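You operate a simulated robot arm through the tools that you are given. There is no shell and no other tool. Be economical: measure what you need, move in short steps, check, and stop when the job is done.

The job below is to be done with a simulated robot arm. You get a single attempt, and the scene is never put back.

JOB
Take the ink bottle from the top of the tile bench and put it on top of the blue resin block on the top of the tile bench.

Only the result counts: the job must be done as asked and must still hold three seconds after the hand-in. Knocking over, shifting, dropping, spilling or breaking anything else fails it.

ROBOT AND FRAMES
A 7-joint arm with a two-finger parallel gripper, fixed in place. Base frame: the origin is at the foot of the arm, x ahead of it, y to its left, z up; the work surface is at about z = 0. Lengths are in m, angles in rad, forces in N, time in s.
With the tool pointing down near the work surface it reaches from about 0.24 to 0.62 m from the base axis. Its first joint turns from -1.152 to 1.152 rad. Payload 2.6 kg.
The tool frame sits at the grasp point between the pads (the TCP): z along the fingers, y along the line on which they close. The tips reach 0.03 m beyond it. Largest opening 0.094 m; finger width 0.028, thickness 0.01; the body of the gripper, 0.05 by 0.096 m, starts 0.055 m behind the TCP.
Orientation is that of the tool frame in the base frame, as a unit quaternion [x, y, z, w]. With the fingers straight down and closing along the base's y, the tool's x points along the base's -x, its y along +y and its z along -z.

CONTROLS
- The arm moves only by the tool apply_moves. Its argument "moves" is a list that holds one entry, the list of rows, each a list of 7 numbers: the shift along the base's x, y, z in m, then the turn, a rotation vector about the base's x, y, z in rad, then the finger opening in m, from 0 to 0.094. In form: [[[tx, ty, tz, wx, wy, wz, claw], ...]]. A call has 1 to 20 rows; each row shifts and turns the commanded pose from where the row before left it. A row lasts 0.2 s, in which the tool goes at most 0.05 m and 0.15 rad; a call with a longer step from one row to the next is refused whole, and so is a gripper value outside its range. Where a pose cannot be reached the arm comes as near as it can. A force on the tool above 40 N (or 10 N above the force at the start of the call, whichever is more), or a blocked arm, ends the call early, and 0.2 s more pass. Each finger travels about 0.072 m/s and halts on what it meets, pressing with about 41 N; the grip force reading is that of the motor and also rises with nothing between the fingers. The clock runs only during rows and for 0.2 s after the last one: add rows that do not move to give the fingers time. The reply holds the time, the measured pose of the TCP, the force on the tool along the base axes, the opening and the grip force, in the units named above and with some noise, and new pictures: "show" is both (left out), scene, wrist or none.
- Cameras (640 x 400 px; columns grow to the right, rows downward): "scene" is fixed at [0.0618, 0.4534, 0.5637]; the picture's right is [-0.55, -0.83, 0.00], its down [-0.57, 0.38, -0.73] and it looks along [0.61, -0.40, -0.68] (base axes); focal length 298 px, centre (320, 200). "wrist" rides on the gripper at [0.076, 0.014, -0.102] in the tool frame; the picture's right is [-0.18, 0.98, 0.00], its down [-0.75, -0.14, -0.64] and it looks along [-0.63, -0.12, 0.77] (tool axes); focal length 243 px, centre (320, 200). There is no depth. A picture from a camera that has moved, and an enlarged one, comes with that camera's place and axes in the base frame and with its lens. The place of the scene camera against the robot may be out by one fixed shift of up to 0.025 m in any direction.
- zoom(camera, box): a new picture of the part [left, top, right, bottom] of that camera's present view, enlarged. The clock stands still meanwhile.
- hand_in(): hands the job in; it is judged then, once.

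Work in short steps. Places have to be worked out from the pictures, the camera data and where the tool is seen: move nearer, look again, correct. Check each grasp and each placing, and mend what went wrong. You have 90 turns and 170 pictures in all, those below and enlarged ones among them. Open the gripper and draw the arm clear of the work before you hand the job in, unless the task says otherwise; then end with one line.

The tools are called as name(argument=value, ...) on one line, values as JSON. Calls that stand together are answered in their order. apply_moves: Moves the arm, as the interface text tells. Its arguments: {"type":"object","properties":{"moves":{"type":"array"},"show":{"type":"string","enum":["both","scene","wrist","none"]}},"required":["moves"]} The other tools are called the same way: zoom (camera, box) takes an enlarged picture of a part of a camera's view; hand_in () hands the job in.

At the start:

```text
time_s: 0.0
tool_pos: [0.4112, 0.1146, 0.3039]
tool_rot: [0.0, 1.0, 0.0, -0.001]
ft_force: [-0.5, -0.5, 0.1]
gripper_width: 0.094
grasp_force: 0.0
```

scene: 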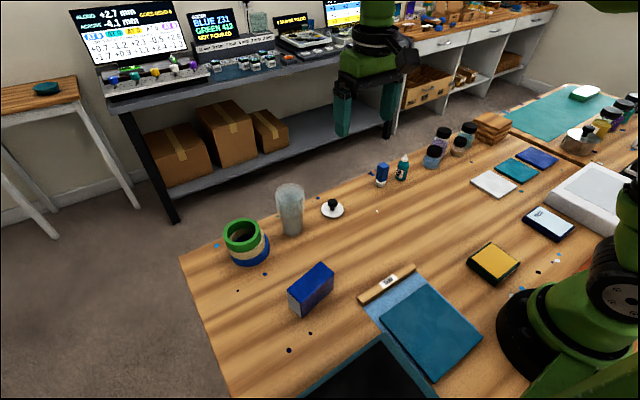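
wrist: 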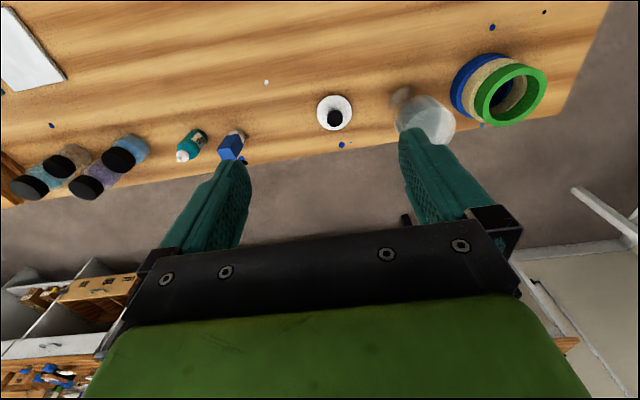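

I'll look closer to identify the ink bottle and the blue resin block.

zoom(camera="scene", box=[320, 110, 480, 210])

zoom(camera="scene", box=[200, 160, 360, 330])

zoom(camera="wrist", box=[0, 60, 260, 220])

```text
4.00 times, centred on (400, 160) of scene
camera zoom: at [0.0618, 0.4534, 0.5637], right [-0.55, -0.83, 0.0], down [-0.57, 0.38, -0.73], along [0.61, -0.4, -0.68], focal length 1192 px, centre (0, 360)
```

zoom: 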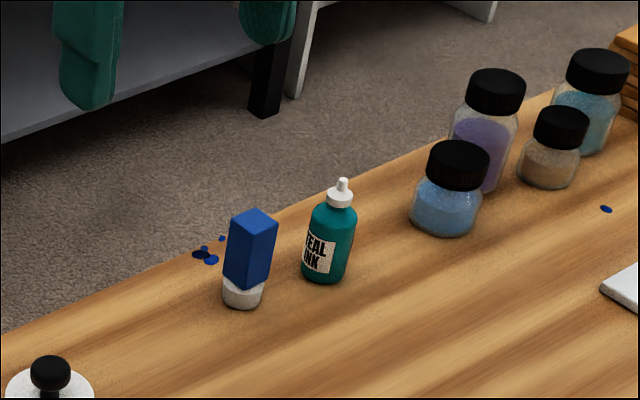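

```text
2.35 times, centred on (280, 245) of scene
camera zoom: at [0.0618, 0.4534, 0.5637], right [-0.55, -0.83, 0.0], down [-0.57, 0.38, -0.73], along [0.61, -0.4, -0.68], focal length 701 px, centre (414, 94)
```

zoom: 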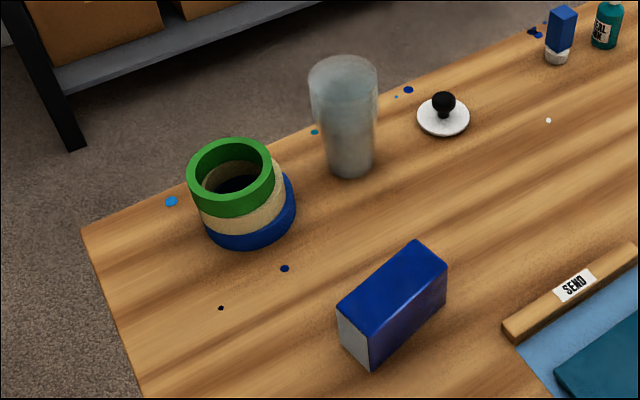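

```text
2.46 times, centred on (130, 140) of wrist
camera zoom: at [0.3352, 0.1284, 0.4054], right [0.18, 0.98, 0.0], down [0.75, -0.14, 0.64], along [0.63, -0.12, -0.77], focal length 597 px, centre (788, 348)
```

zoom: 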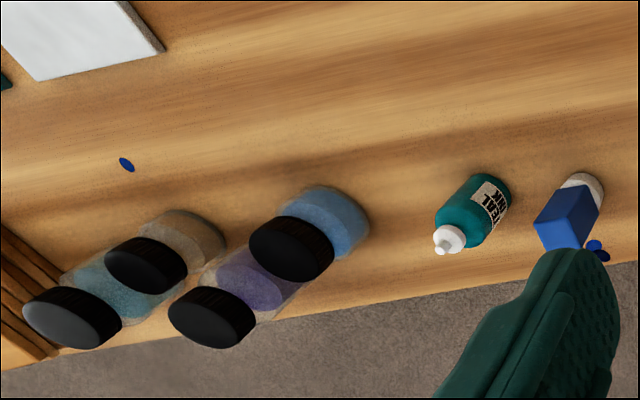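

The teal ink bottle is at about (0.49, -0.12). I'll check the other blue candidates before choosing the target.

zoom(camera="scene", box=[440, 110, 640, 300])

zoom(camera="scene", box=[270, 250, 350, 330])

zoom(camera="scene", box=[60, 0, 380, 110])

```text
2.11 times, centred on (540, 205) of scene
camera zoom: at [0.0618, 0.4534, 0.5637], right [-0.55, -0.83, 0.0], down [-0.57, 0.38, -0.73], along [0.61, -0.4, -0.68], focal length 627 px, centre (-143, 190)
```

zoom: 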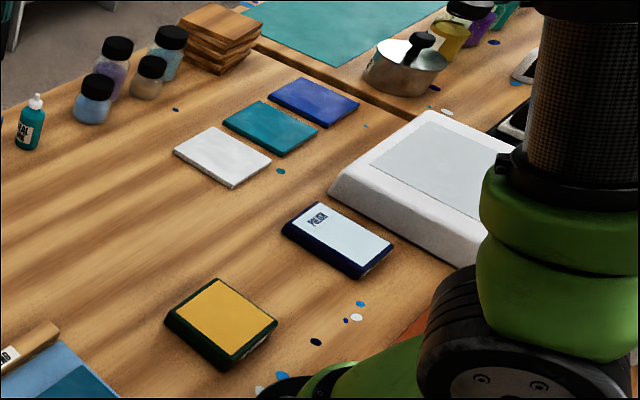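

```text
5.00 times, centred on (310, 290) of scene
camera zoom: at [0.0618, 0.4534, 0.5637], right [-0.55, -0.83, 0.0], down [-0.57, 0.38, -0.73], along [0.61, -0.4, -0.68], focal length 1489 px, centre (370, -250)
```

zoom: 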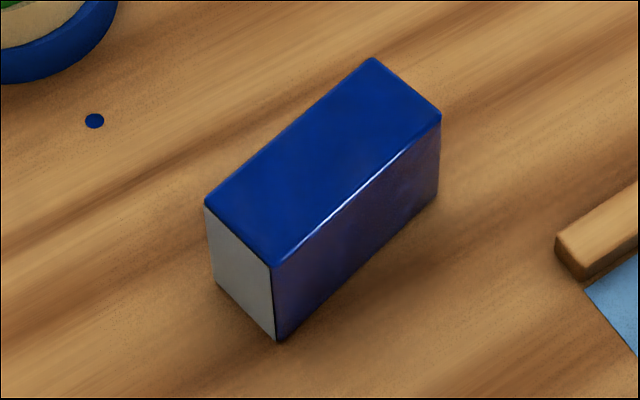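

```text
2.00 times, centred on (220, 55) of scene
camera zoom: at [0.0618, 0.4534, 0.5637], right [-0.55, -0.83, 0.0], down [-0.57, 0.38, -0.73], along [0.61, -0.4, -0.68], focal length 596 px, centre (520, 490)
```

zoom: 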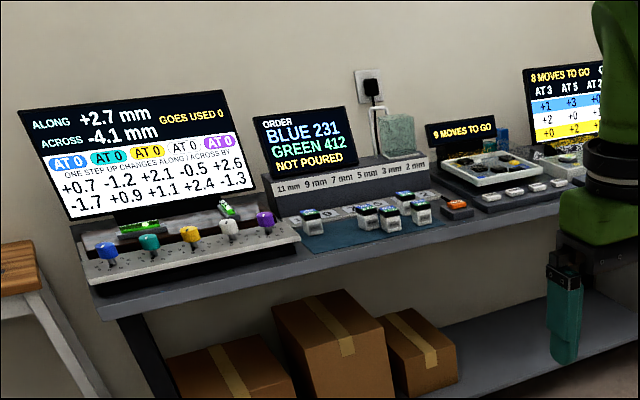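

The target is the blue block at about (0.31, 0.31). Next I move above the ink bottle, with the fingers narrowed to clear the glue stick next to it.

apply_moves(moves=[[[0.008, -0.039, -0.017, 0, 0, 0, 0.066], [0.008, -0.039, -0.017, 0, 0, 0, 0.066], [0.008, -0.039, -0.017, 0, 0, 0, 0.066], [0.008, -0.039, -0.017, 0, 0, 0, 0.066], [0.008, -0.039, -0.017, 0, 0, 0, 0.066], [0.008, -0.039, -0.017, 0, 0, 0, 0.066], [0, 0, 0, 0, 0, 0, 0.066]]])

```text
time_s: 1.6
tool_pos: [0.4594, -0.1174, 0.2038]
tool_rot: [-0.001, 1.0, -0.001, 0.0]
ft_force: [0.9, -0.1, -0.2]
gripper_width: 0.066
grasp_force: 0.0
camera wrist: at [0.382, -0.1041, 0.304], right [0.18, 0.98, 0.0], down [0.75, -0.14, 0.64], along [0.63, -0.12, -0.77], focal length 243 px, centre (320, 200)
```

scene: 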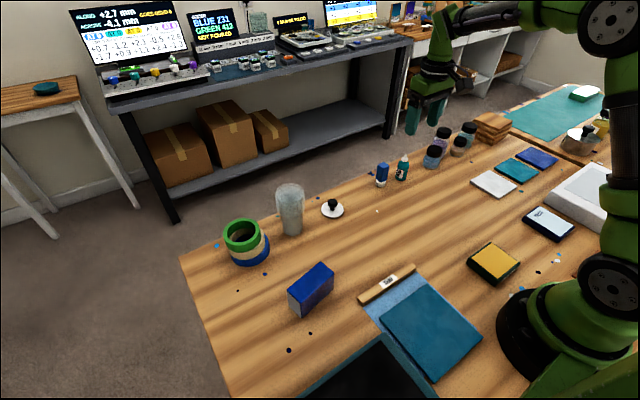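
wrist: 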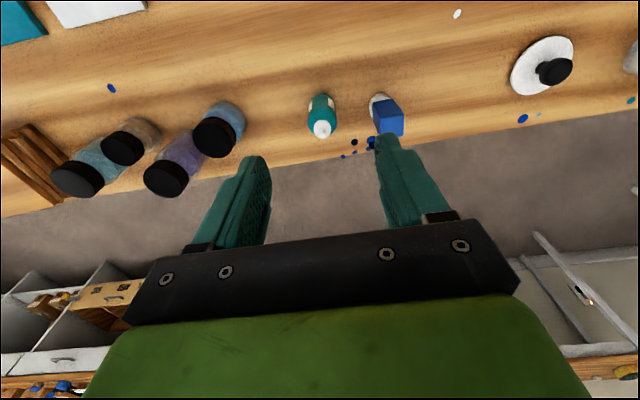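

Zoom on the bottle in the wrist view to locate it precisely.

zoom(camera="wrist", box=[270, 70, 430, 170])

```text
4.00 times, centred on (350, 120) of wrist
camera zoom: at [0.382, -0.1041, 0.304], right [0.18, 0.98, 0.0], down [0.75, -0.14, 0.64], along [0.63, -0.12, -0.77], focal length 970 px, centre (200, 520)
```

zoom: 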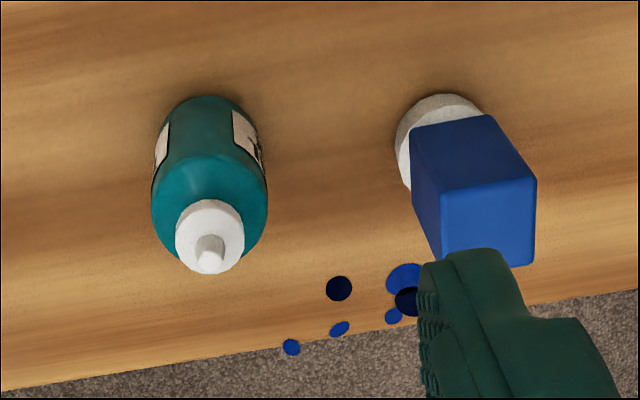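

The bottle axis is at about (0.487, -0.119), radius 0.017 and height 0.07. I'm lowering partway over it to check alignment.

apply_moves(moves=[[[0.014, -0.001, -0.02, 0, 0, 0, 0.06], [0.014, -0.001, -0.03, 0, 0, 0, 0.06], [0, 0, -0.035, 0, 0, 0, 0.06], [0, 0, -0.015, 0, 0, 0, 0.06], [0, 0, 0, 0, 0, 0, 0.06]]])

zoom(camera="scene", box=[340, 100, 500, 200])

```text
time_s: 2.8
tool_pos: [0.4865, -0.1217, 0.1025]
tool_rot: [0.0, 1.0, -0.001, 0.0]
ft_force: [-0.7, 0.7, -0.6]
gripper_width: 0.0597
grasp_force: 0.1
camera wrist: at [0.4104, -0.1079, 0.2044], right [0.18, 0.98, 0.0], down [0.75, -0.14, 0.64], along [0.63, -0.12, -0.77], focal length 243 px, centre (320, 200)
```

scene: 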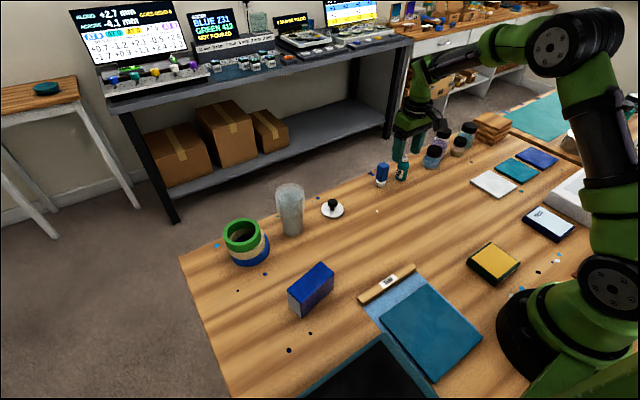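
wrist: 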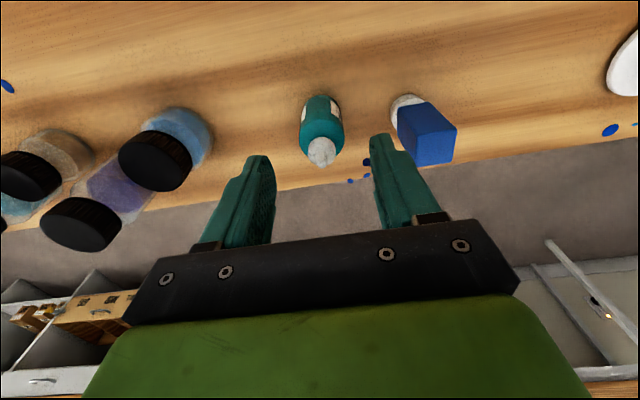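

```text
4.00 times, centred on (420, 150) of scene
camera zoom: at [0.0618, 0.4533, 0.5637], right [-0.55, -0.83, 0.0], down [-0.57, 0.38, -0.73], along [0.61, -0.4, -0.68], focal length 1192 px, centre (-80, 400)
```

zoom: 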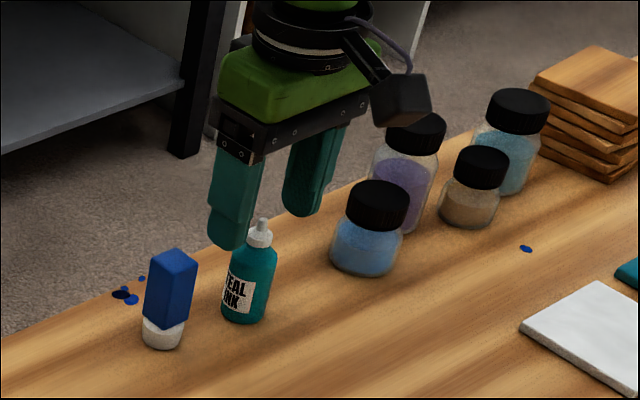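

The fingers are aligned with the bottle in y and x. I'm lowering to z≈0.035, then checking before closing.

apply_moves(moves=[[[0, 0.001, -0.02, 0, 0, 0, 0.06], [0, 0, -0.02, 0, 0, 0, 0.06], [0, 0, -0.017, 0, 0, 0, 0.06], [0, 0, -0.01, 0, 0, 0, 0.06], [0, 0, 0, 0, 0, 0, 0.06]]])

zoom(camera="scene", box=[340, 100, 500, 200])

```text
time_s: 4.0
tool_pos: [0.4869, -0.1206, 0.0343]
tool_rot: [0.001, 1.0, 0.0, 0.0]
ft_force: [0.4, 0.7, -0.7]
gripper_width: 0.06
grasp_force: 0.1
camera wrist: at [0.4112, -0.1066, 0.1366], right [0.18, 0.98, 0.0], down [0.75, -0.14, 0.64], along [0.63, -0.12, -0.77], focal length 243 px, centre (320, 200)
```

scene: 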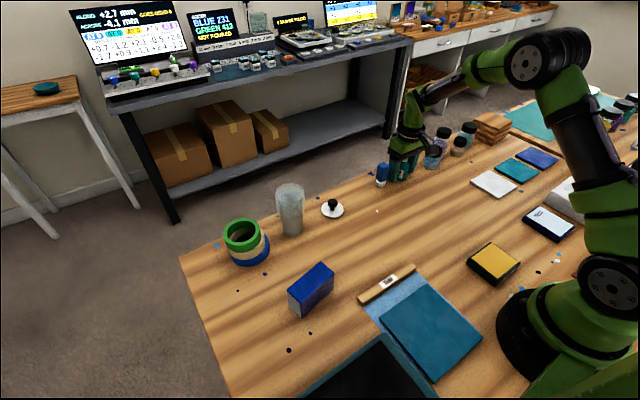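
wrist: 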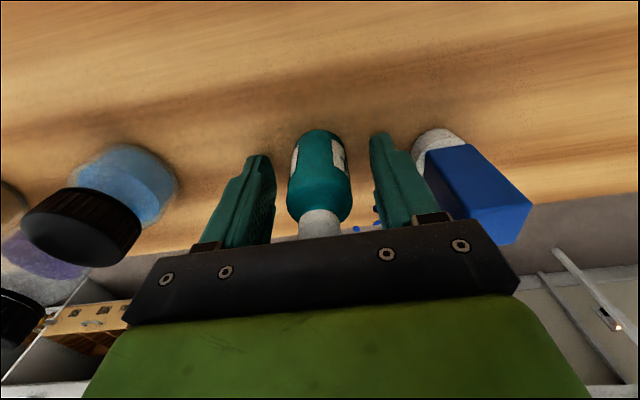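

```text
4.00 times, centred on (420, 150) of scene
camera zoom: at [0.0618, 0.4534, 0.5637], right [-0.55, -0.83, 0.0], down [-0.57, 0.38, -0.73], along [0.61, -0.4, -0.68], focal length 1192 px, centre (-80, 400)
```

zoom: 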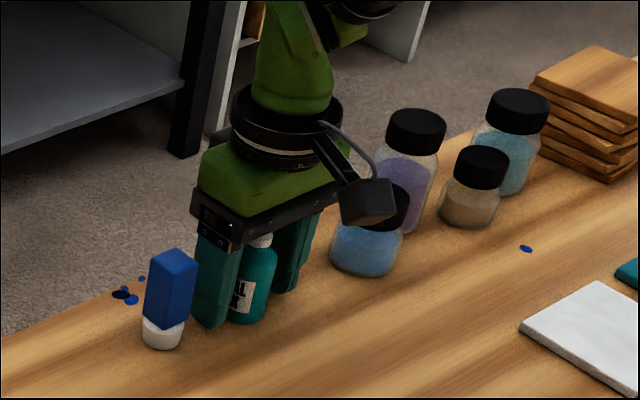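

The bottle is between the pads, so I close on it.

apply_moves(moves=[[[0, 0, 0, 0, 0, 0, 0.045], [0, 0, 0, 0, 0, 0, 0.036], [0, 0, 0, 0, 0, 0, 0.028], [0, 0, 0, 0, 0, 0, 0.024], [0, 0, 0, 0, 0, 0, 0.024]]], show="wrist")

```text
time_s: 5.2
tool_pos: [0.4863, -0.1195, 0.0355]
tool_rot: [0.002, 1.0, 0.0, 0.0]
ft_force: [0.3, -1.5, 0.3]
gripper_width: 0.0303
grasp_force: 40.6
camera wrist: at [0.4112, -0.1066, 0.1369], right [0.18, 0.98, 0.0], down [0.75, -0.14, 0.64], along [0.63, -0.12, -0.77], focal length 243 px, centre (320, 200)
```

wrist: 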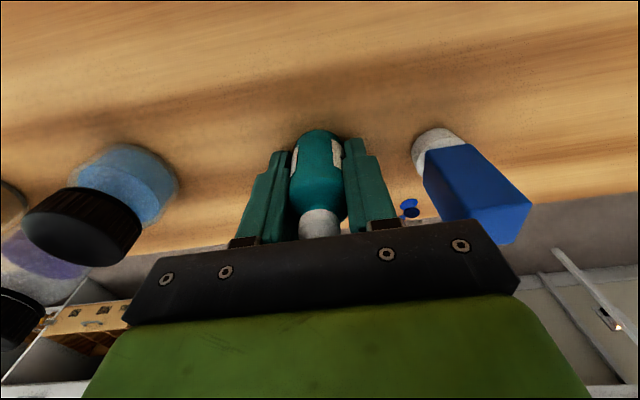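

The grip holds at 0.030 m, so I lift straight up.

apply_moves(moves=[[[0, 0, 0.01, 0, 0, 0, 0.024], [0, 0, 0.02, 0, 0, 0, 0.024], [0, 0, 0.035, 0, 0, 0, 0.024], [0, 0, 0.04, 0, 0, 0, 0.024], [0, 0, 0.04, 0, 0, 0, 0.024], [0, 0, 0.03, 0, 0, 0, 0.024], [0, 0, 0, 0, 0, 0, 0.024]]])

```text
time_s: 6.8
tool_pos: [0.4882, -0.12, 0.2101]
tool_rot: [0.0, 1.0, -0.001, 0.0]
ft_force: [0.0, 0.3, -0.1]
gripper_width: 0.0302
grasp_force: 41.4
camera wrist: at [0.4123, -0.1073, 0.3124], right [0.18, 0.98, 0.0], down [0.75, -0.14, 0.64], along [0.63, -0.12, -0.77], focal length 243 px, centre (320, 200)
```

scene: 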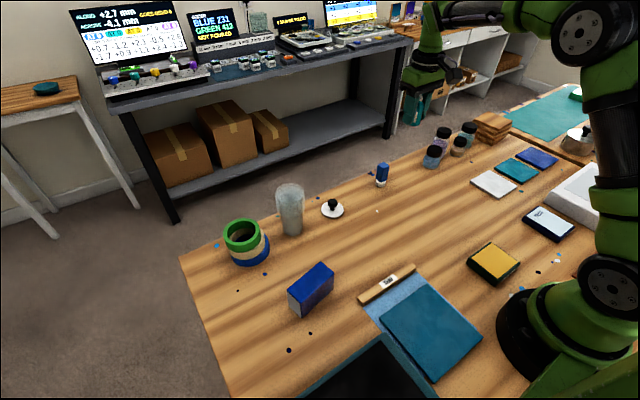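
wrist: 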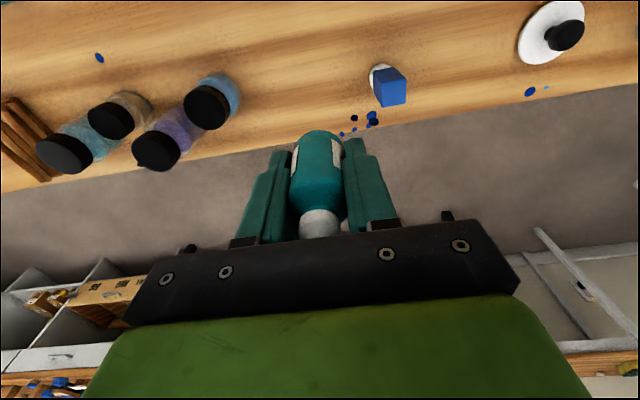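

The bottle is held. I'm carrying it at height toward the blue block for a wrist look.

apply_moves(moves=[[[-0.0188, 0.041, 0, 0, 0, 0, 0.024], [-0.0188, 0.041, 0, 0, 0, 0, 0.024], [-0.0188, 0.041, 0, 0, 0, 0, 0.024], [-0.0188, 0.041, 0, 0, 0, 0, 0.024], [-0.0188, 0.041, 0, 0, 0, 0, 0.024], [-0.0188, 0.041, 0, 0, 0, 0, 0.024], [-0.0188, 0.041, 0, 0, 0, 0, 0.024], [-0.0188, 0.041, 0, 0, 0, 0, 0.024], [-0.0188, 0.041, 0, 0, 0, 0, 0.024], [-0.0188, 0.041, 0, 0, 0, 0, 0.024], [0, 0, 0, 0, 0, 0, 0.024]]])

```text
time_s: 9.2
tool_pos: [0.3005, 0.293, 0.2122]
tool_rot: [0.001, 1.0, -0.001, -0.001]
ft_force: [-0.4, -0.3, -0.1]
gripper_width: 0.0302
grasp_force: 40.8
camera wrist: at [0.2257, 0.3059, 0.3137], right [0.18, 0.98, 0.0], down [0.75, -0.14, 0.64], along [0.63, -0.12, -0.77], focal length 243 px, centre (320, 200)
```

scene: 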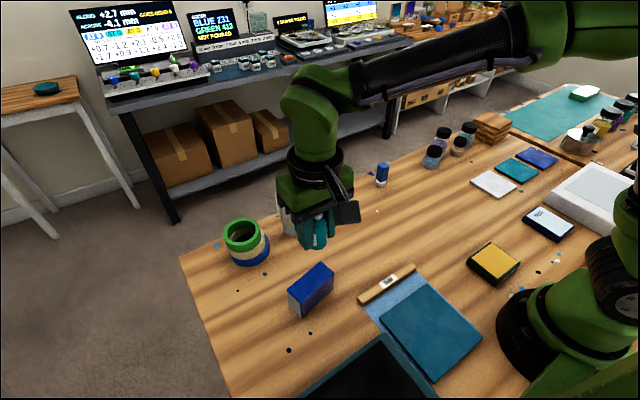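
wrist: 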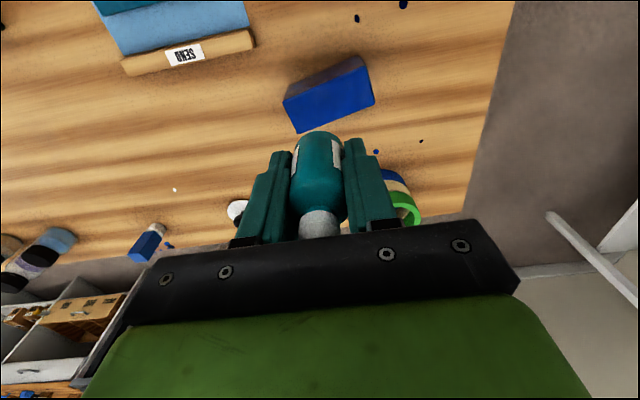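

Zoom on the block for its pose.

zoom(camera="wrist", box=[250, 40, 410, 140])

```text
4.00 times, centred on (330, 90) of wrist
camera zoom: at [0.2257, 0.3059, 0.3137], right [0.18, 0.98, 0.0], down [0.75, -0.14, 0.64], along [0.63, -0.12, -0.77], focal length 970 px, centre (280, 640)
```

zoom: 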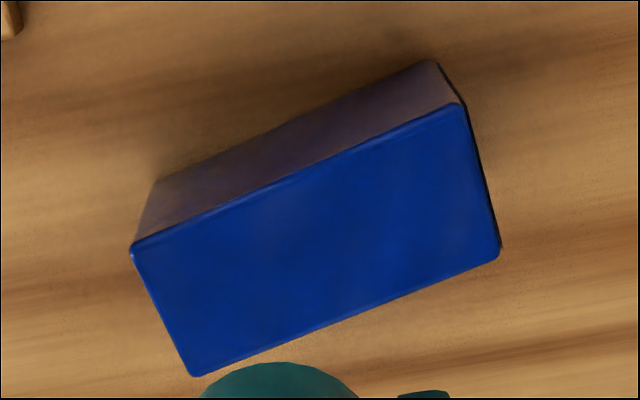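

The block top is centred at about (0.311, 0.299), z≈0.055, 0.039 m wide and 0.087 m long. I'm centring the bottle above it and lowering partway.

apply_moves(moves=[[[0.011, 0.008, 0, 0, 0, 0, 0.024], [0, 0, -0.03, 0, 0, 0, 0.024], [0, 0, -0.03, 0, 0, 0, 0.024], [0, 0, -0.02, 0, 0, 0, 0.024], [0, 0, -0.015, 0, 0, 0, 0.024], [0, 0, 0, 0, 0, 0, 0.024], [0, 0, 0, 0, 0, 0, 0.024]]])

zoom(camera="scene", box=[240, 200, 400, 330])

zoom(camera="wrist", box=[220, 60, 420, 240])

```text
time_s: 10.8
tool_pos: [0.3104, 0.2975, 0.1163]
tool_rot: [-0.001, 1.0, 0.0, 0.0]
ft_force: [0.3, -0.1, -1.4]
gripper_width: 0.0301
grasp_force: 41.5
camera wrist: at [0.2348, 0.3112, 0.2173], right [0.18, 0.98, 0.0], down [0.75, -0.14, 0.64], along [0.63, -0.12, -0.77], focal length 243 px, centre (320, 200)
```

scene: 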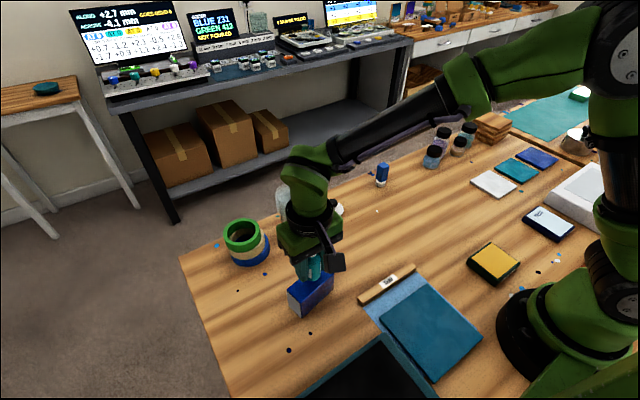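
wrist: 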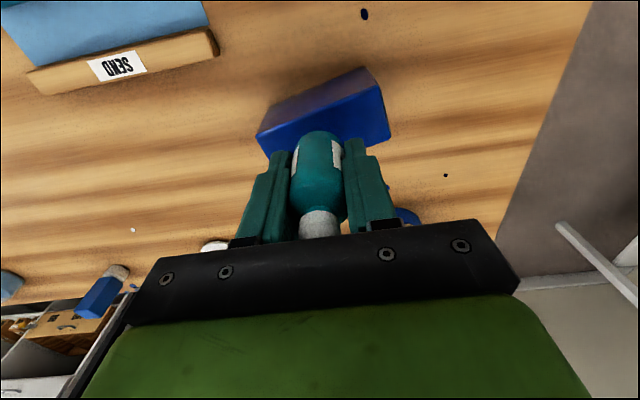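

```text
3.08 times, centred on (320, 265) of scene
camera zoom: at [0.0618, 0.4534, 0.5637], right [-0.55, -0.83, 0.0], down [-0.57, 0.38, -0.73], along [0.61, -0.4, -0.68], focal length 917 px, centre (320, 0)
```

zoom: 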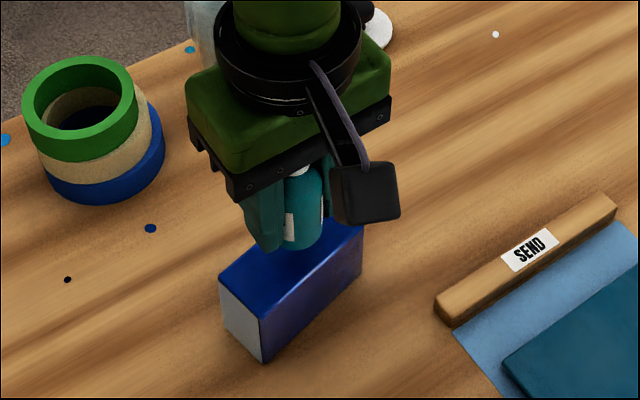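

```text
2.22 times, centred on (320, 150) of wrist
camera zoom: at [0.2348, 0.3112, 0.2173], right [0.18, 0.98, 0.0], down [0.75, -0.14, 0.64], along [0.63, -0.12, -0.77], focal length 539 px, centre (320, 311)
```

zoom: 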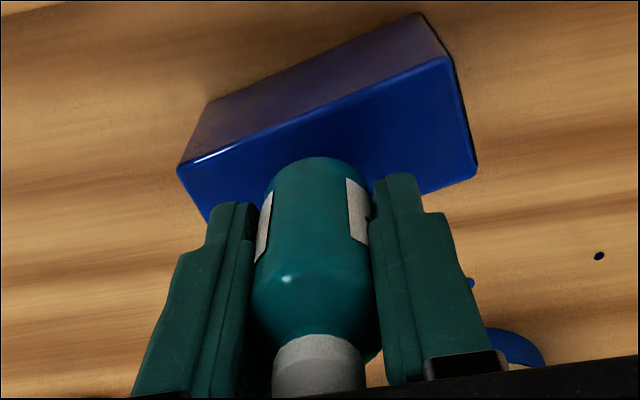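

The bottle's base is centred over the block top, about 25 mm above it. I'm lowering most of the gap slowly.

apply_moves(moves=[[[0.0005, 0, -0.008, 0, 0, 0, 0.024], [0, 0, -0.007, 0, 0, 0, 0.024], [0, 0, -0.004, 0, 0, 0, 0.024], [0, 0, 0, 0, 0, 0, 0.024], [0, 0, 0, 0, 0, 0, 0.024]]], show="none")

zoom(camera="scene", box=[270, 230, 370, 330])

zoom(camera="wrist", box=[220, 60, 420, 240])

```text
time_s: 12.0
tool_pos: [0.3115, 0.2985, 0.0966]
tool_rot: [0.0, 1.0, -0.001, 0.001]
ft_force: [0.0, 0.1, -0.2]
gripper_width: 0.0302
grasp_force: 41.3
```

```text
4.00 times, centred on (320, 280) of scene
camera zoom: at [0.0618, 0.4534, 0.5637], right [-0.55, -0.83, 0.0], down [-0.57, 0.38, -0.73], along [0.61, -0.4, -0.68], focal length 1192 px, centre (320, -120)
```

zoom: 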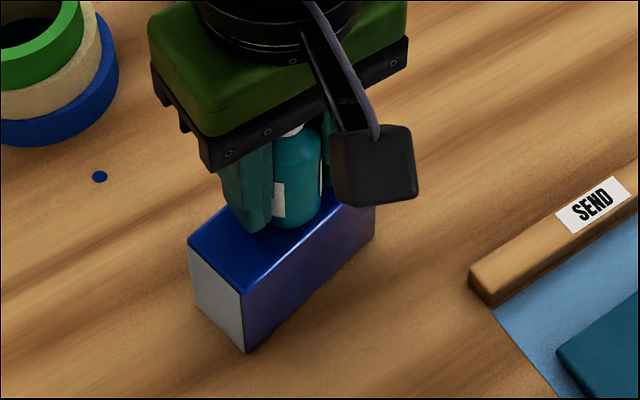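

```text
2.22 times, centred on (320, 150) of wrist
camera zoom: at [0.2355, 0.3118, 0.1971], right [0.18, 0.98, 0.0], down [0.75, -0.14, 0.64], along [0.63, -0.12, -0.77], focal length 539 px, centre (320, 311)
```

zoom: 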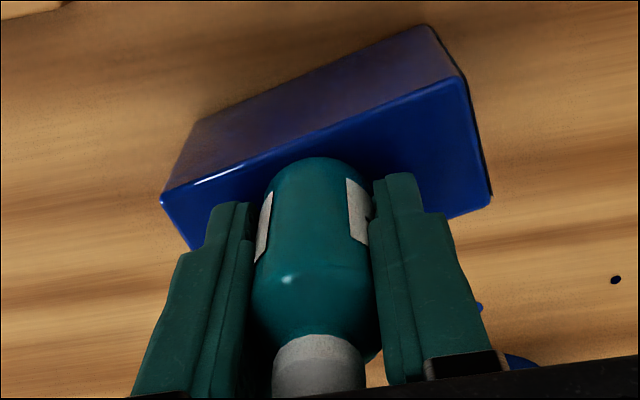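

Now feeling for contact in 1.5–2 mm steps.

apply_moves(moves=[[[0, 0, -0.002, 0, 0, 0, 0.024], [0, 0, -0.0015, 0, 0, 0, 0.024], [0, 0, 0, 0, 0, 0, 0.024]]], show="none")

zoom(camera="wrist", box=[260, 80, 380, 180])

zoom(camera="scene", box=[290, 260, 340, 310])

```text
time_s: 12.8
tool_pos: [0.3108, 0.2994, 0.0955]
tool_rot: [0.0, 1.0, 0.002, 0.002]
ft_force: [-5.1, -7.8, 37.1]
gripper_width: 0.03
grasp_force: 41.0
```

```text
4.00 times, centred on (320, 130) of wrist
camera zoom: at [0.2355, 0.3118, 0.1961], right [0.18, 0.98, 0.0], down [0.75, -0.14, 0.64], along [0.63, -0.12, -0.76], focal length 970 px, centre (320, 480)
```

zoom: 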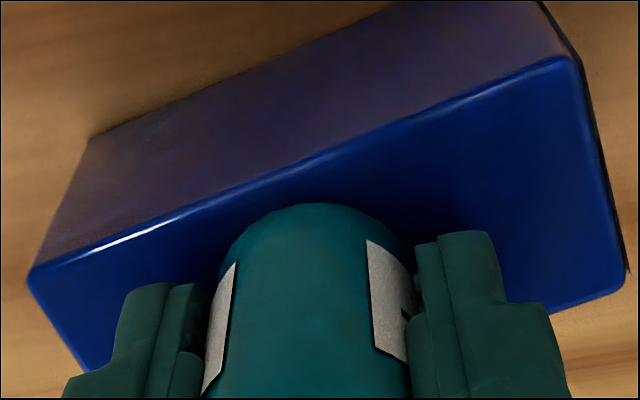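

```text
8.00 times, centred on (315, 285) of scene
camera zoom: at [0.0616, 0.4532, 0.5638], right [-0.55, -0.83, 0.0], down [-0.57, 0.38, -0.73], along [0.61, -0.4, -0.68], focal length 2383 px, centre (360, -480)
```

zoom: 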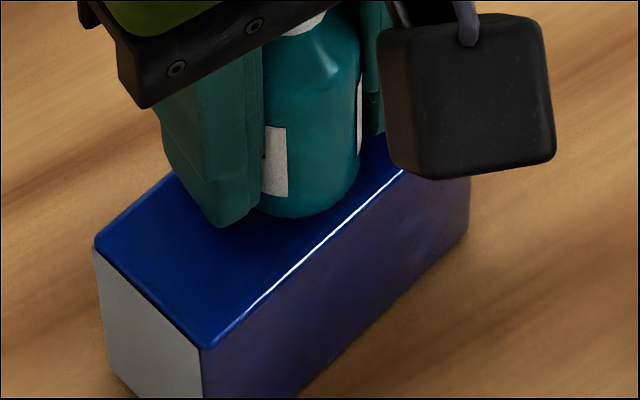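

Contact made (37 N). I'll back off about 1.5 mm to relieve the load and read the force before releasing.

apply_moves(moves=[[[0, 0, 0.0015, 0, 0, 0, 0.024], [0, 0, 0, 0, 0, 0, 0.024]]], show="none")

```text
time_s: 13.4
tool_pos: [0.3115, 0.2992, 0.0954]
tool_rot: [-0.001, 1.0, 0.002, 0.001]
ft_force: [4.1, 2.6, 21.0]
gripper_width: 0.0303
grasp_force: 41.2
```

apply_moves(moves=[[[0, 0, 0.001, 0, 0, 0, 0.024], [0, 0, 0, 0, 0, 0, 0.024]]], show="none")

```text
time_s: 14.0
tool_pos: [0.3096, 0.2976, 0.0941]
tool_rot: [0.0, 1.0, 0.0, 0.0]
ft_force: [3.9, 1.6, 12.4]
gripper_width: 0.03
grasp_force: 40.9
```

The load is down to 12 N, still in contact. A further 0.8 mm up, then I open slowly.

apply_moves(moves=[[[0, 0, 0.0008, 0, 0, 0, 0.024], [0, 0, 0, 0, 0, 0, 0.028], [0, 0, 0, 0, 0, 0, 0.031], [0, 0, 0, 0, 0, 0, 0.034], [0, 0, 0, 0, 0, 0, 0.04], [0, 0, 0, 0, 0, 0, 0.05], [0, 0, 0, 0, 0, 0, 0.056], [0, 0, 0, 0, 0, 0, 0.056]]])

zoom(camera="scene", box=[270, 230, 370, 330])

```text
time_s: 15.8
tool_pos: [0.3115, 0.2969, 0.097]
tool_rot: [0.0, 1.0, 0.0, 0.0]
ft_force: [0.2, 0.5, -0.1]
gripper_width: 0.0561
grasp_force: 0.0
camera wrist: at [0.235, 0.3115, 0.1974], right [0.18, 0.98, 0.0], down [0.75, -0.14, 0.64], along [0.63, -0.12, -0.77], focal length 243 px, centre (320, 200)
```

scene: 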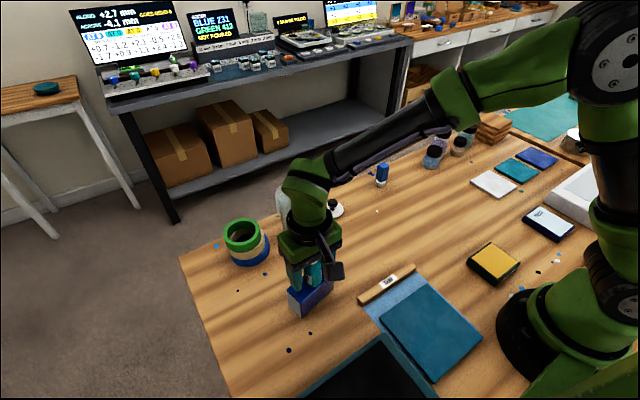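
wrist: 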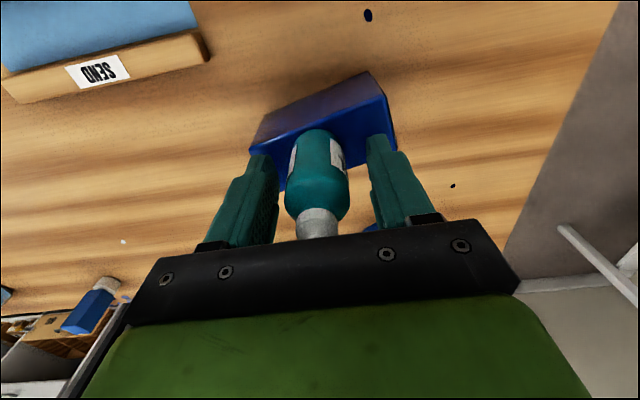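

```text
4.00 times, centred on (320, 280) of scene
camera zoom: at [0.0618, 0.4534, 0.5637], right [-0.55, -0.83, 0.0], down [-0.57, 0.38, -0.73], along [0.61, -0.4, -0.68], focal length 1192 px, centre (320, -120)
```

zoom: 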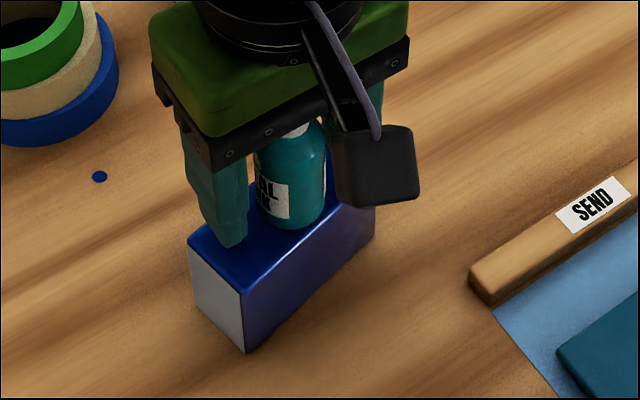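

The bottle stands freely on the block with the fingers clear on both sides. I'm raising straight up and then backing away.

apply_moves(moves=[[[0, 0, 0.01, 0, 0, 0, 0.056], [0, 0, 0.02, 0, 0, 0, 0.056], [0, 0, 0.03, 0, 0, 0, 0.056], [0, 0, 0.04, 0, 0, 0, 0.056], [0, 0, 0.04, 0, 0, 0, 0.056], [0.02, -0.04, 0, 0, 0, 0, 0.056], [0.02, -0.04, 0, 0, 0, 0, 0.056], [0.02, -0.04, 0, 0, 0, 0, 0.056], [0.02, -0.04, 0, 0, 0, 0, 0.056], [0, 0, 0, 0, 0, 0, 0.056]]])

zoom(camera="scene", box=[240, 190, 400, 330])

```text
time_s: 18.0
tool_pos: [0.3907, 0.1396, 0.2336]
tool_rot: [-0.001, 1.0, 0.0, 0.001]
ft_force: [0.0, 0.6, -0.2]
gripper_width: 0.0561
grasp_force: 0.0
camera wrist: at [0.3151, 0.152, 0.3354], right [0.18, 0.98, 0.0], down [0.75, -0.14, 0.64], along [0.63, -0.12, -0.77], focal length 243 px, centre (320, 200)
```

scene: 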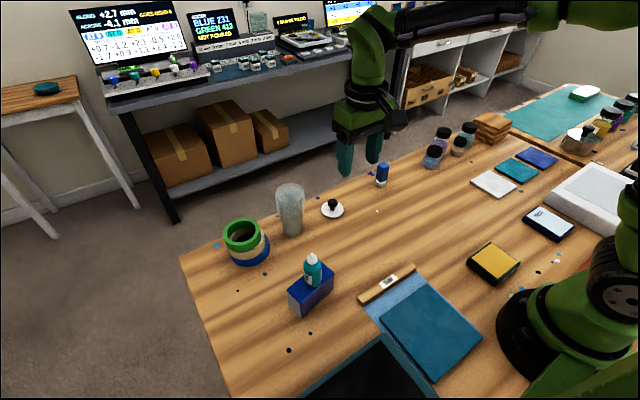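
wrist: 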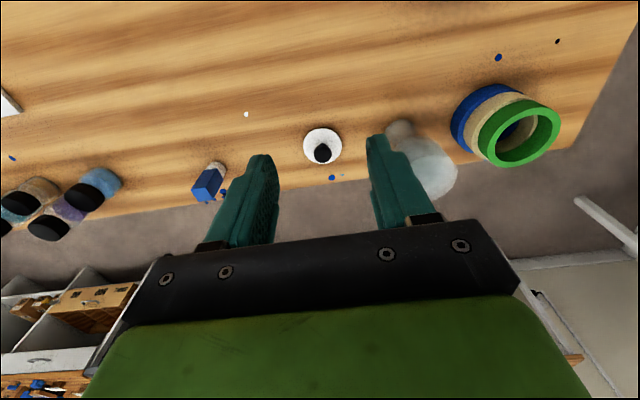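

```text
2.86 times, centred on (320, 260) of scene
camera zoom: at [0.0618, 0.4533, 0.5637], right [-0.55, -0.83, 0.0], down [-0.57, 0.38, -0.73], along [0.61, -0.4, -0.68], focal length 851 px, centre (320, 29)
```

zoom: 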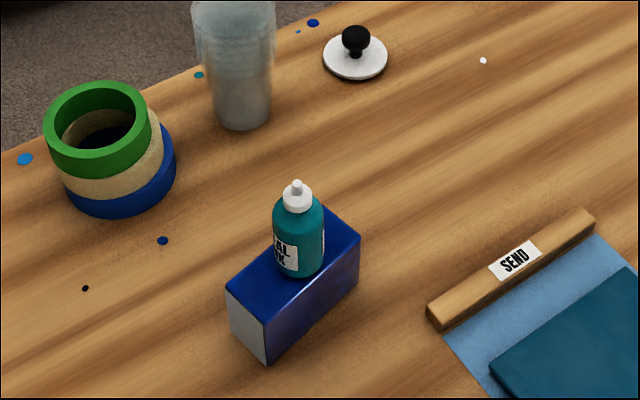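

The bottle stands upright on the block, the arm is clear and nothing else has moved, so I hand in.

hand_in()

```text
The job is handed in.
```

The teal ink bottle now stands upright on the blue resin block with the arm drawn clear, and the last pictures showed nothing else disturbed.
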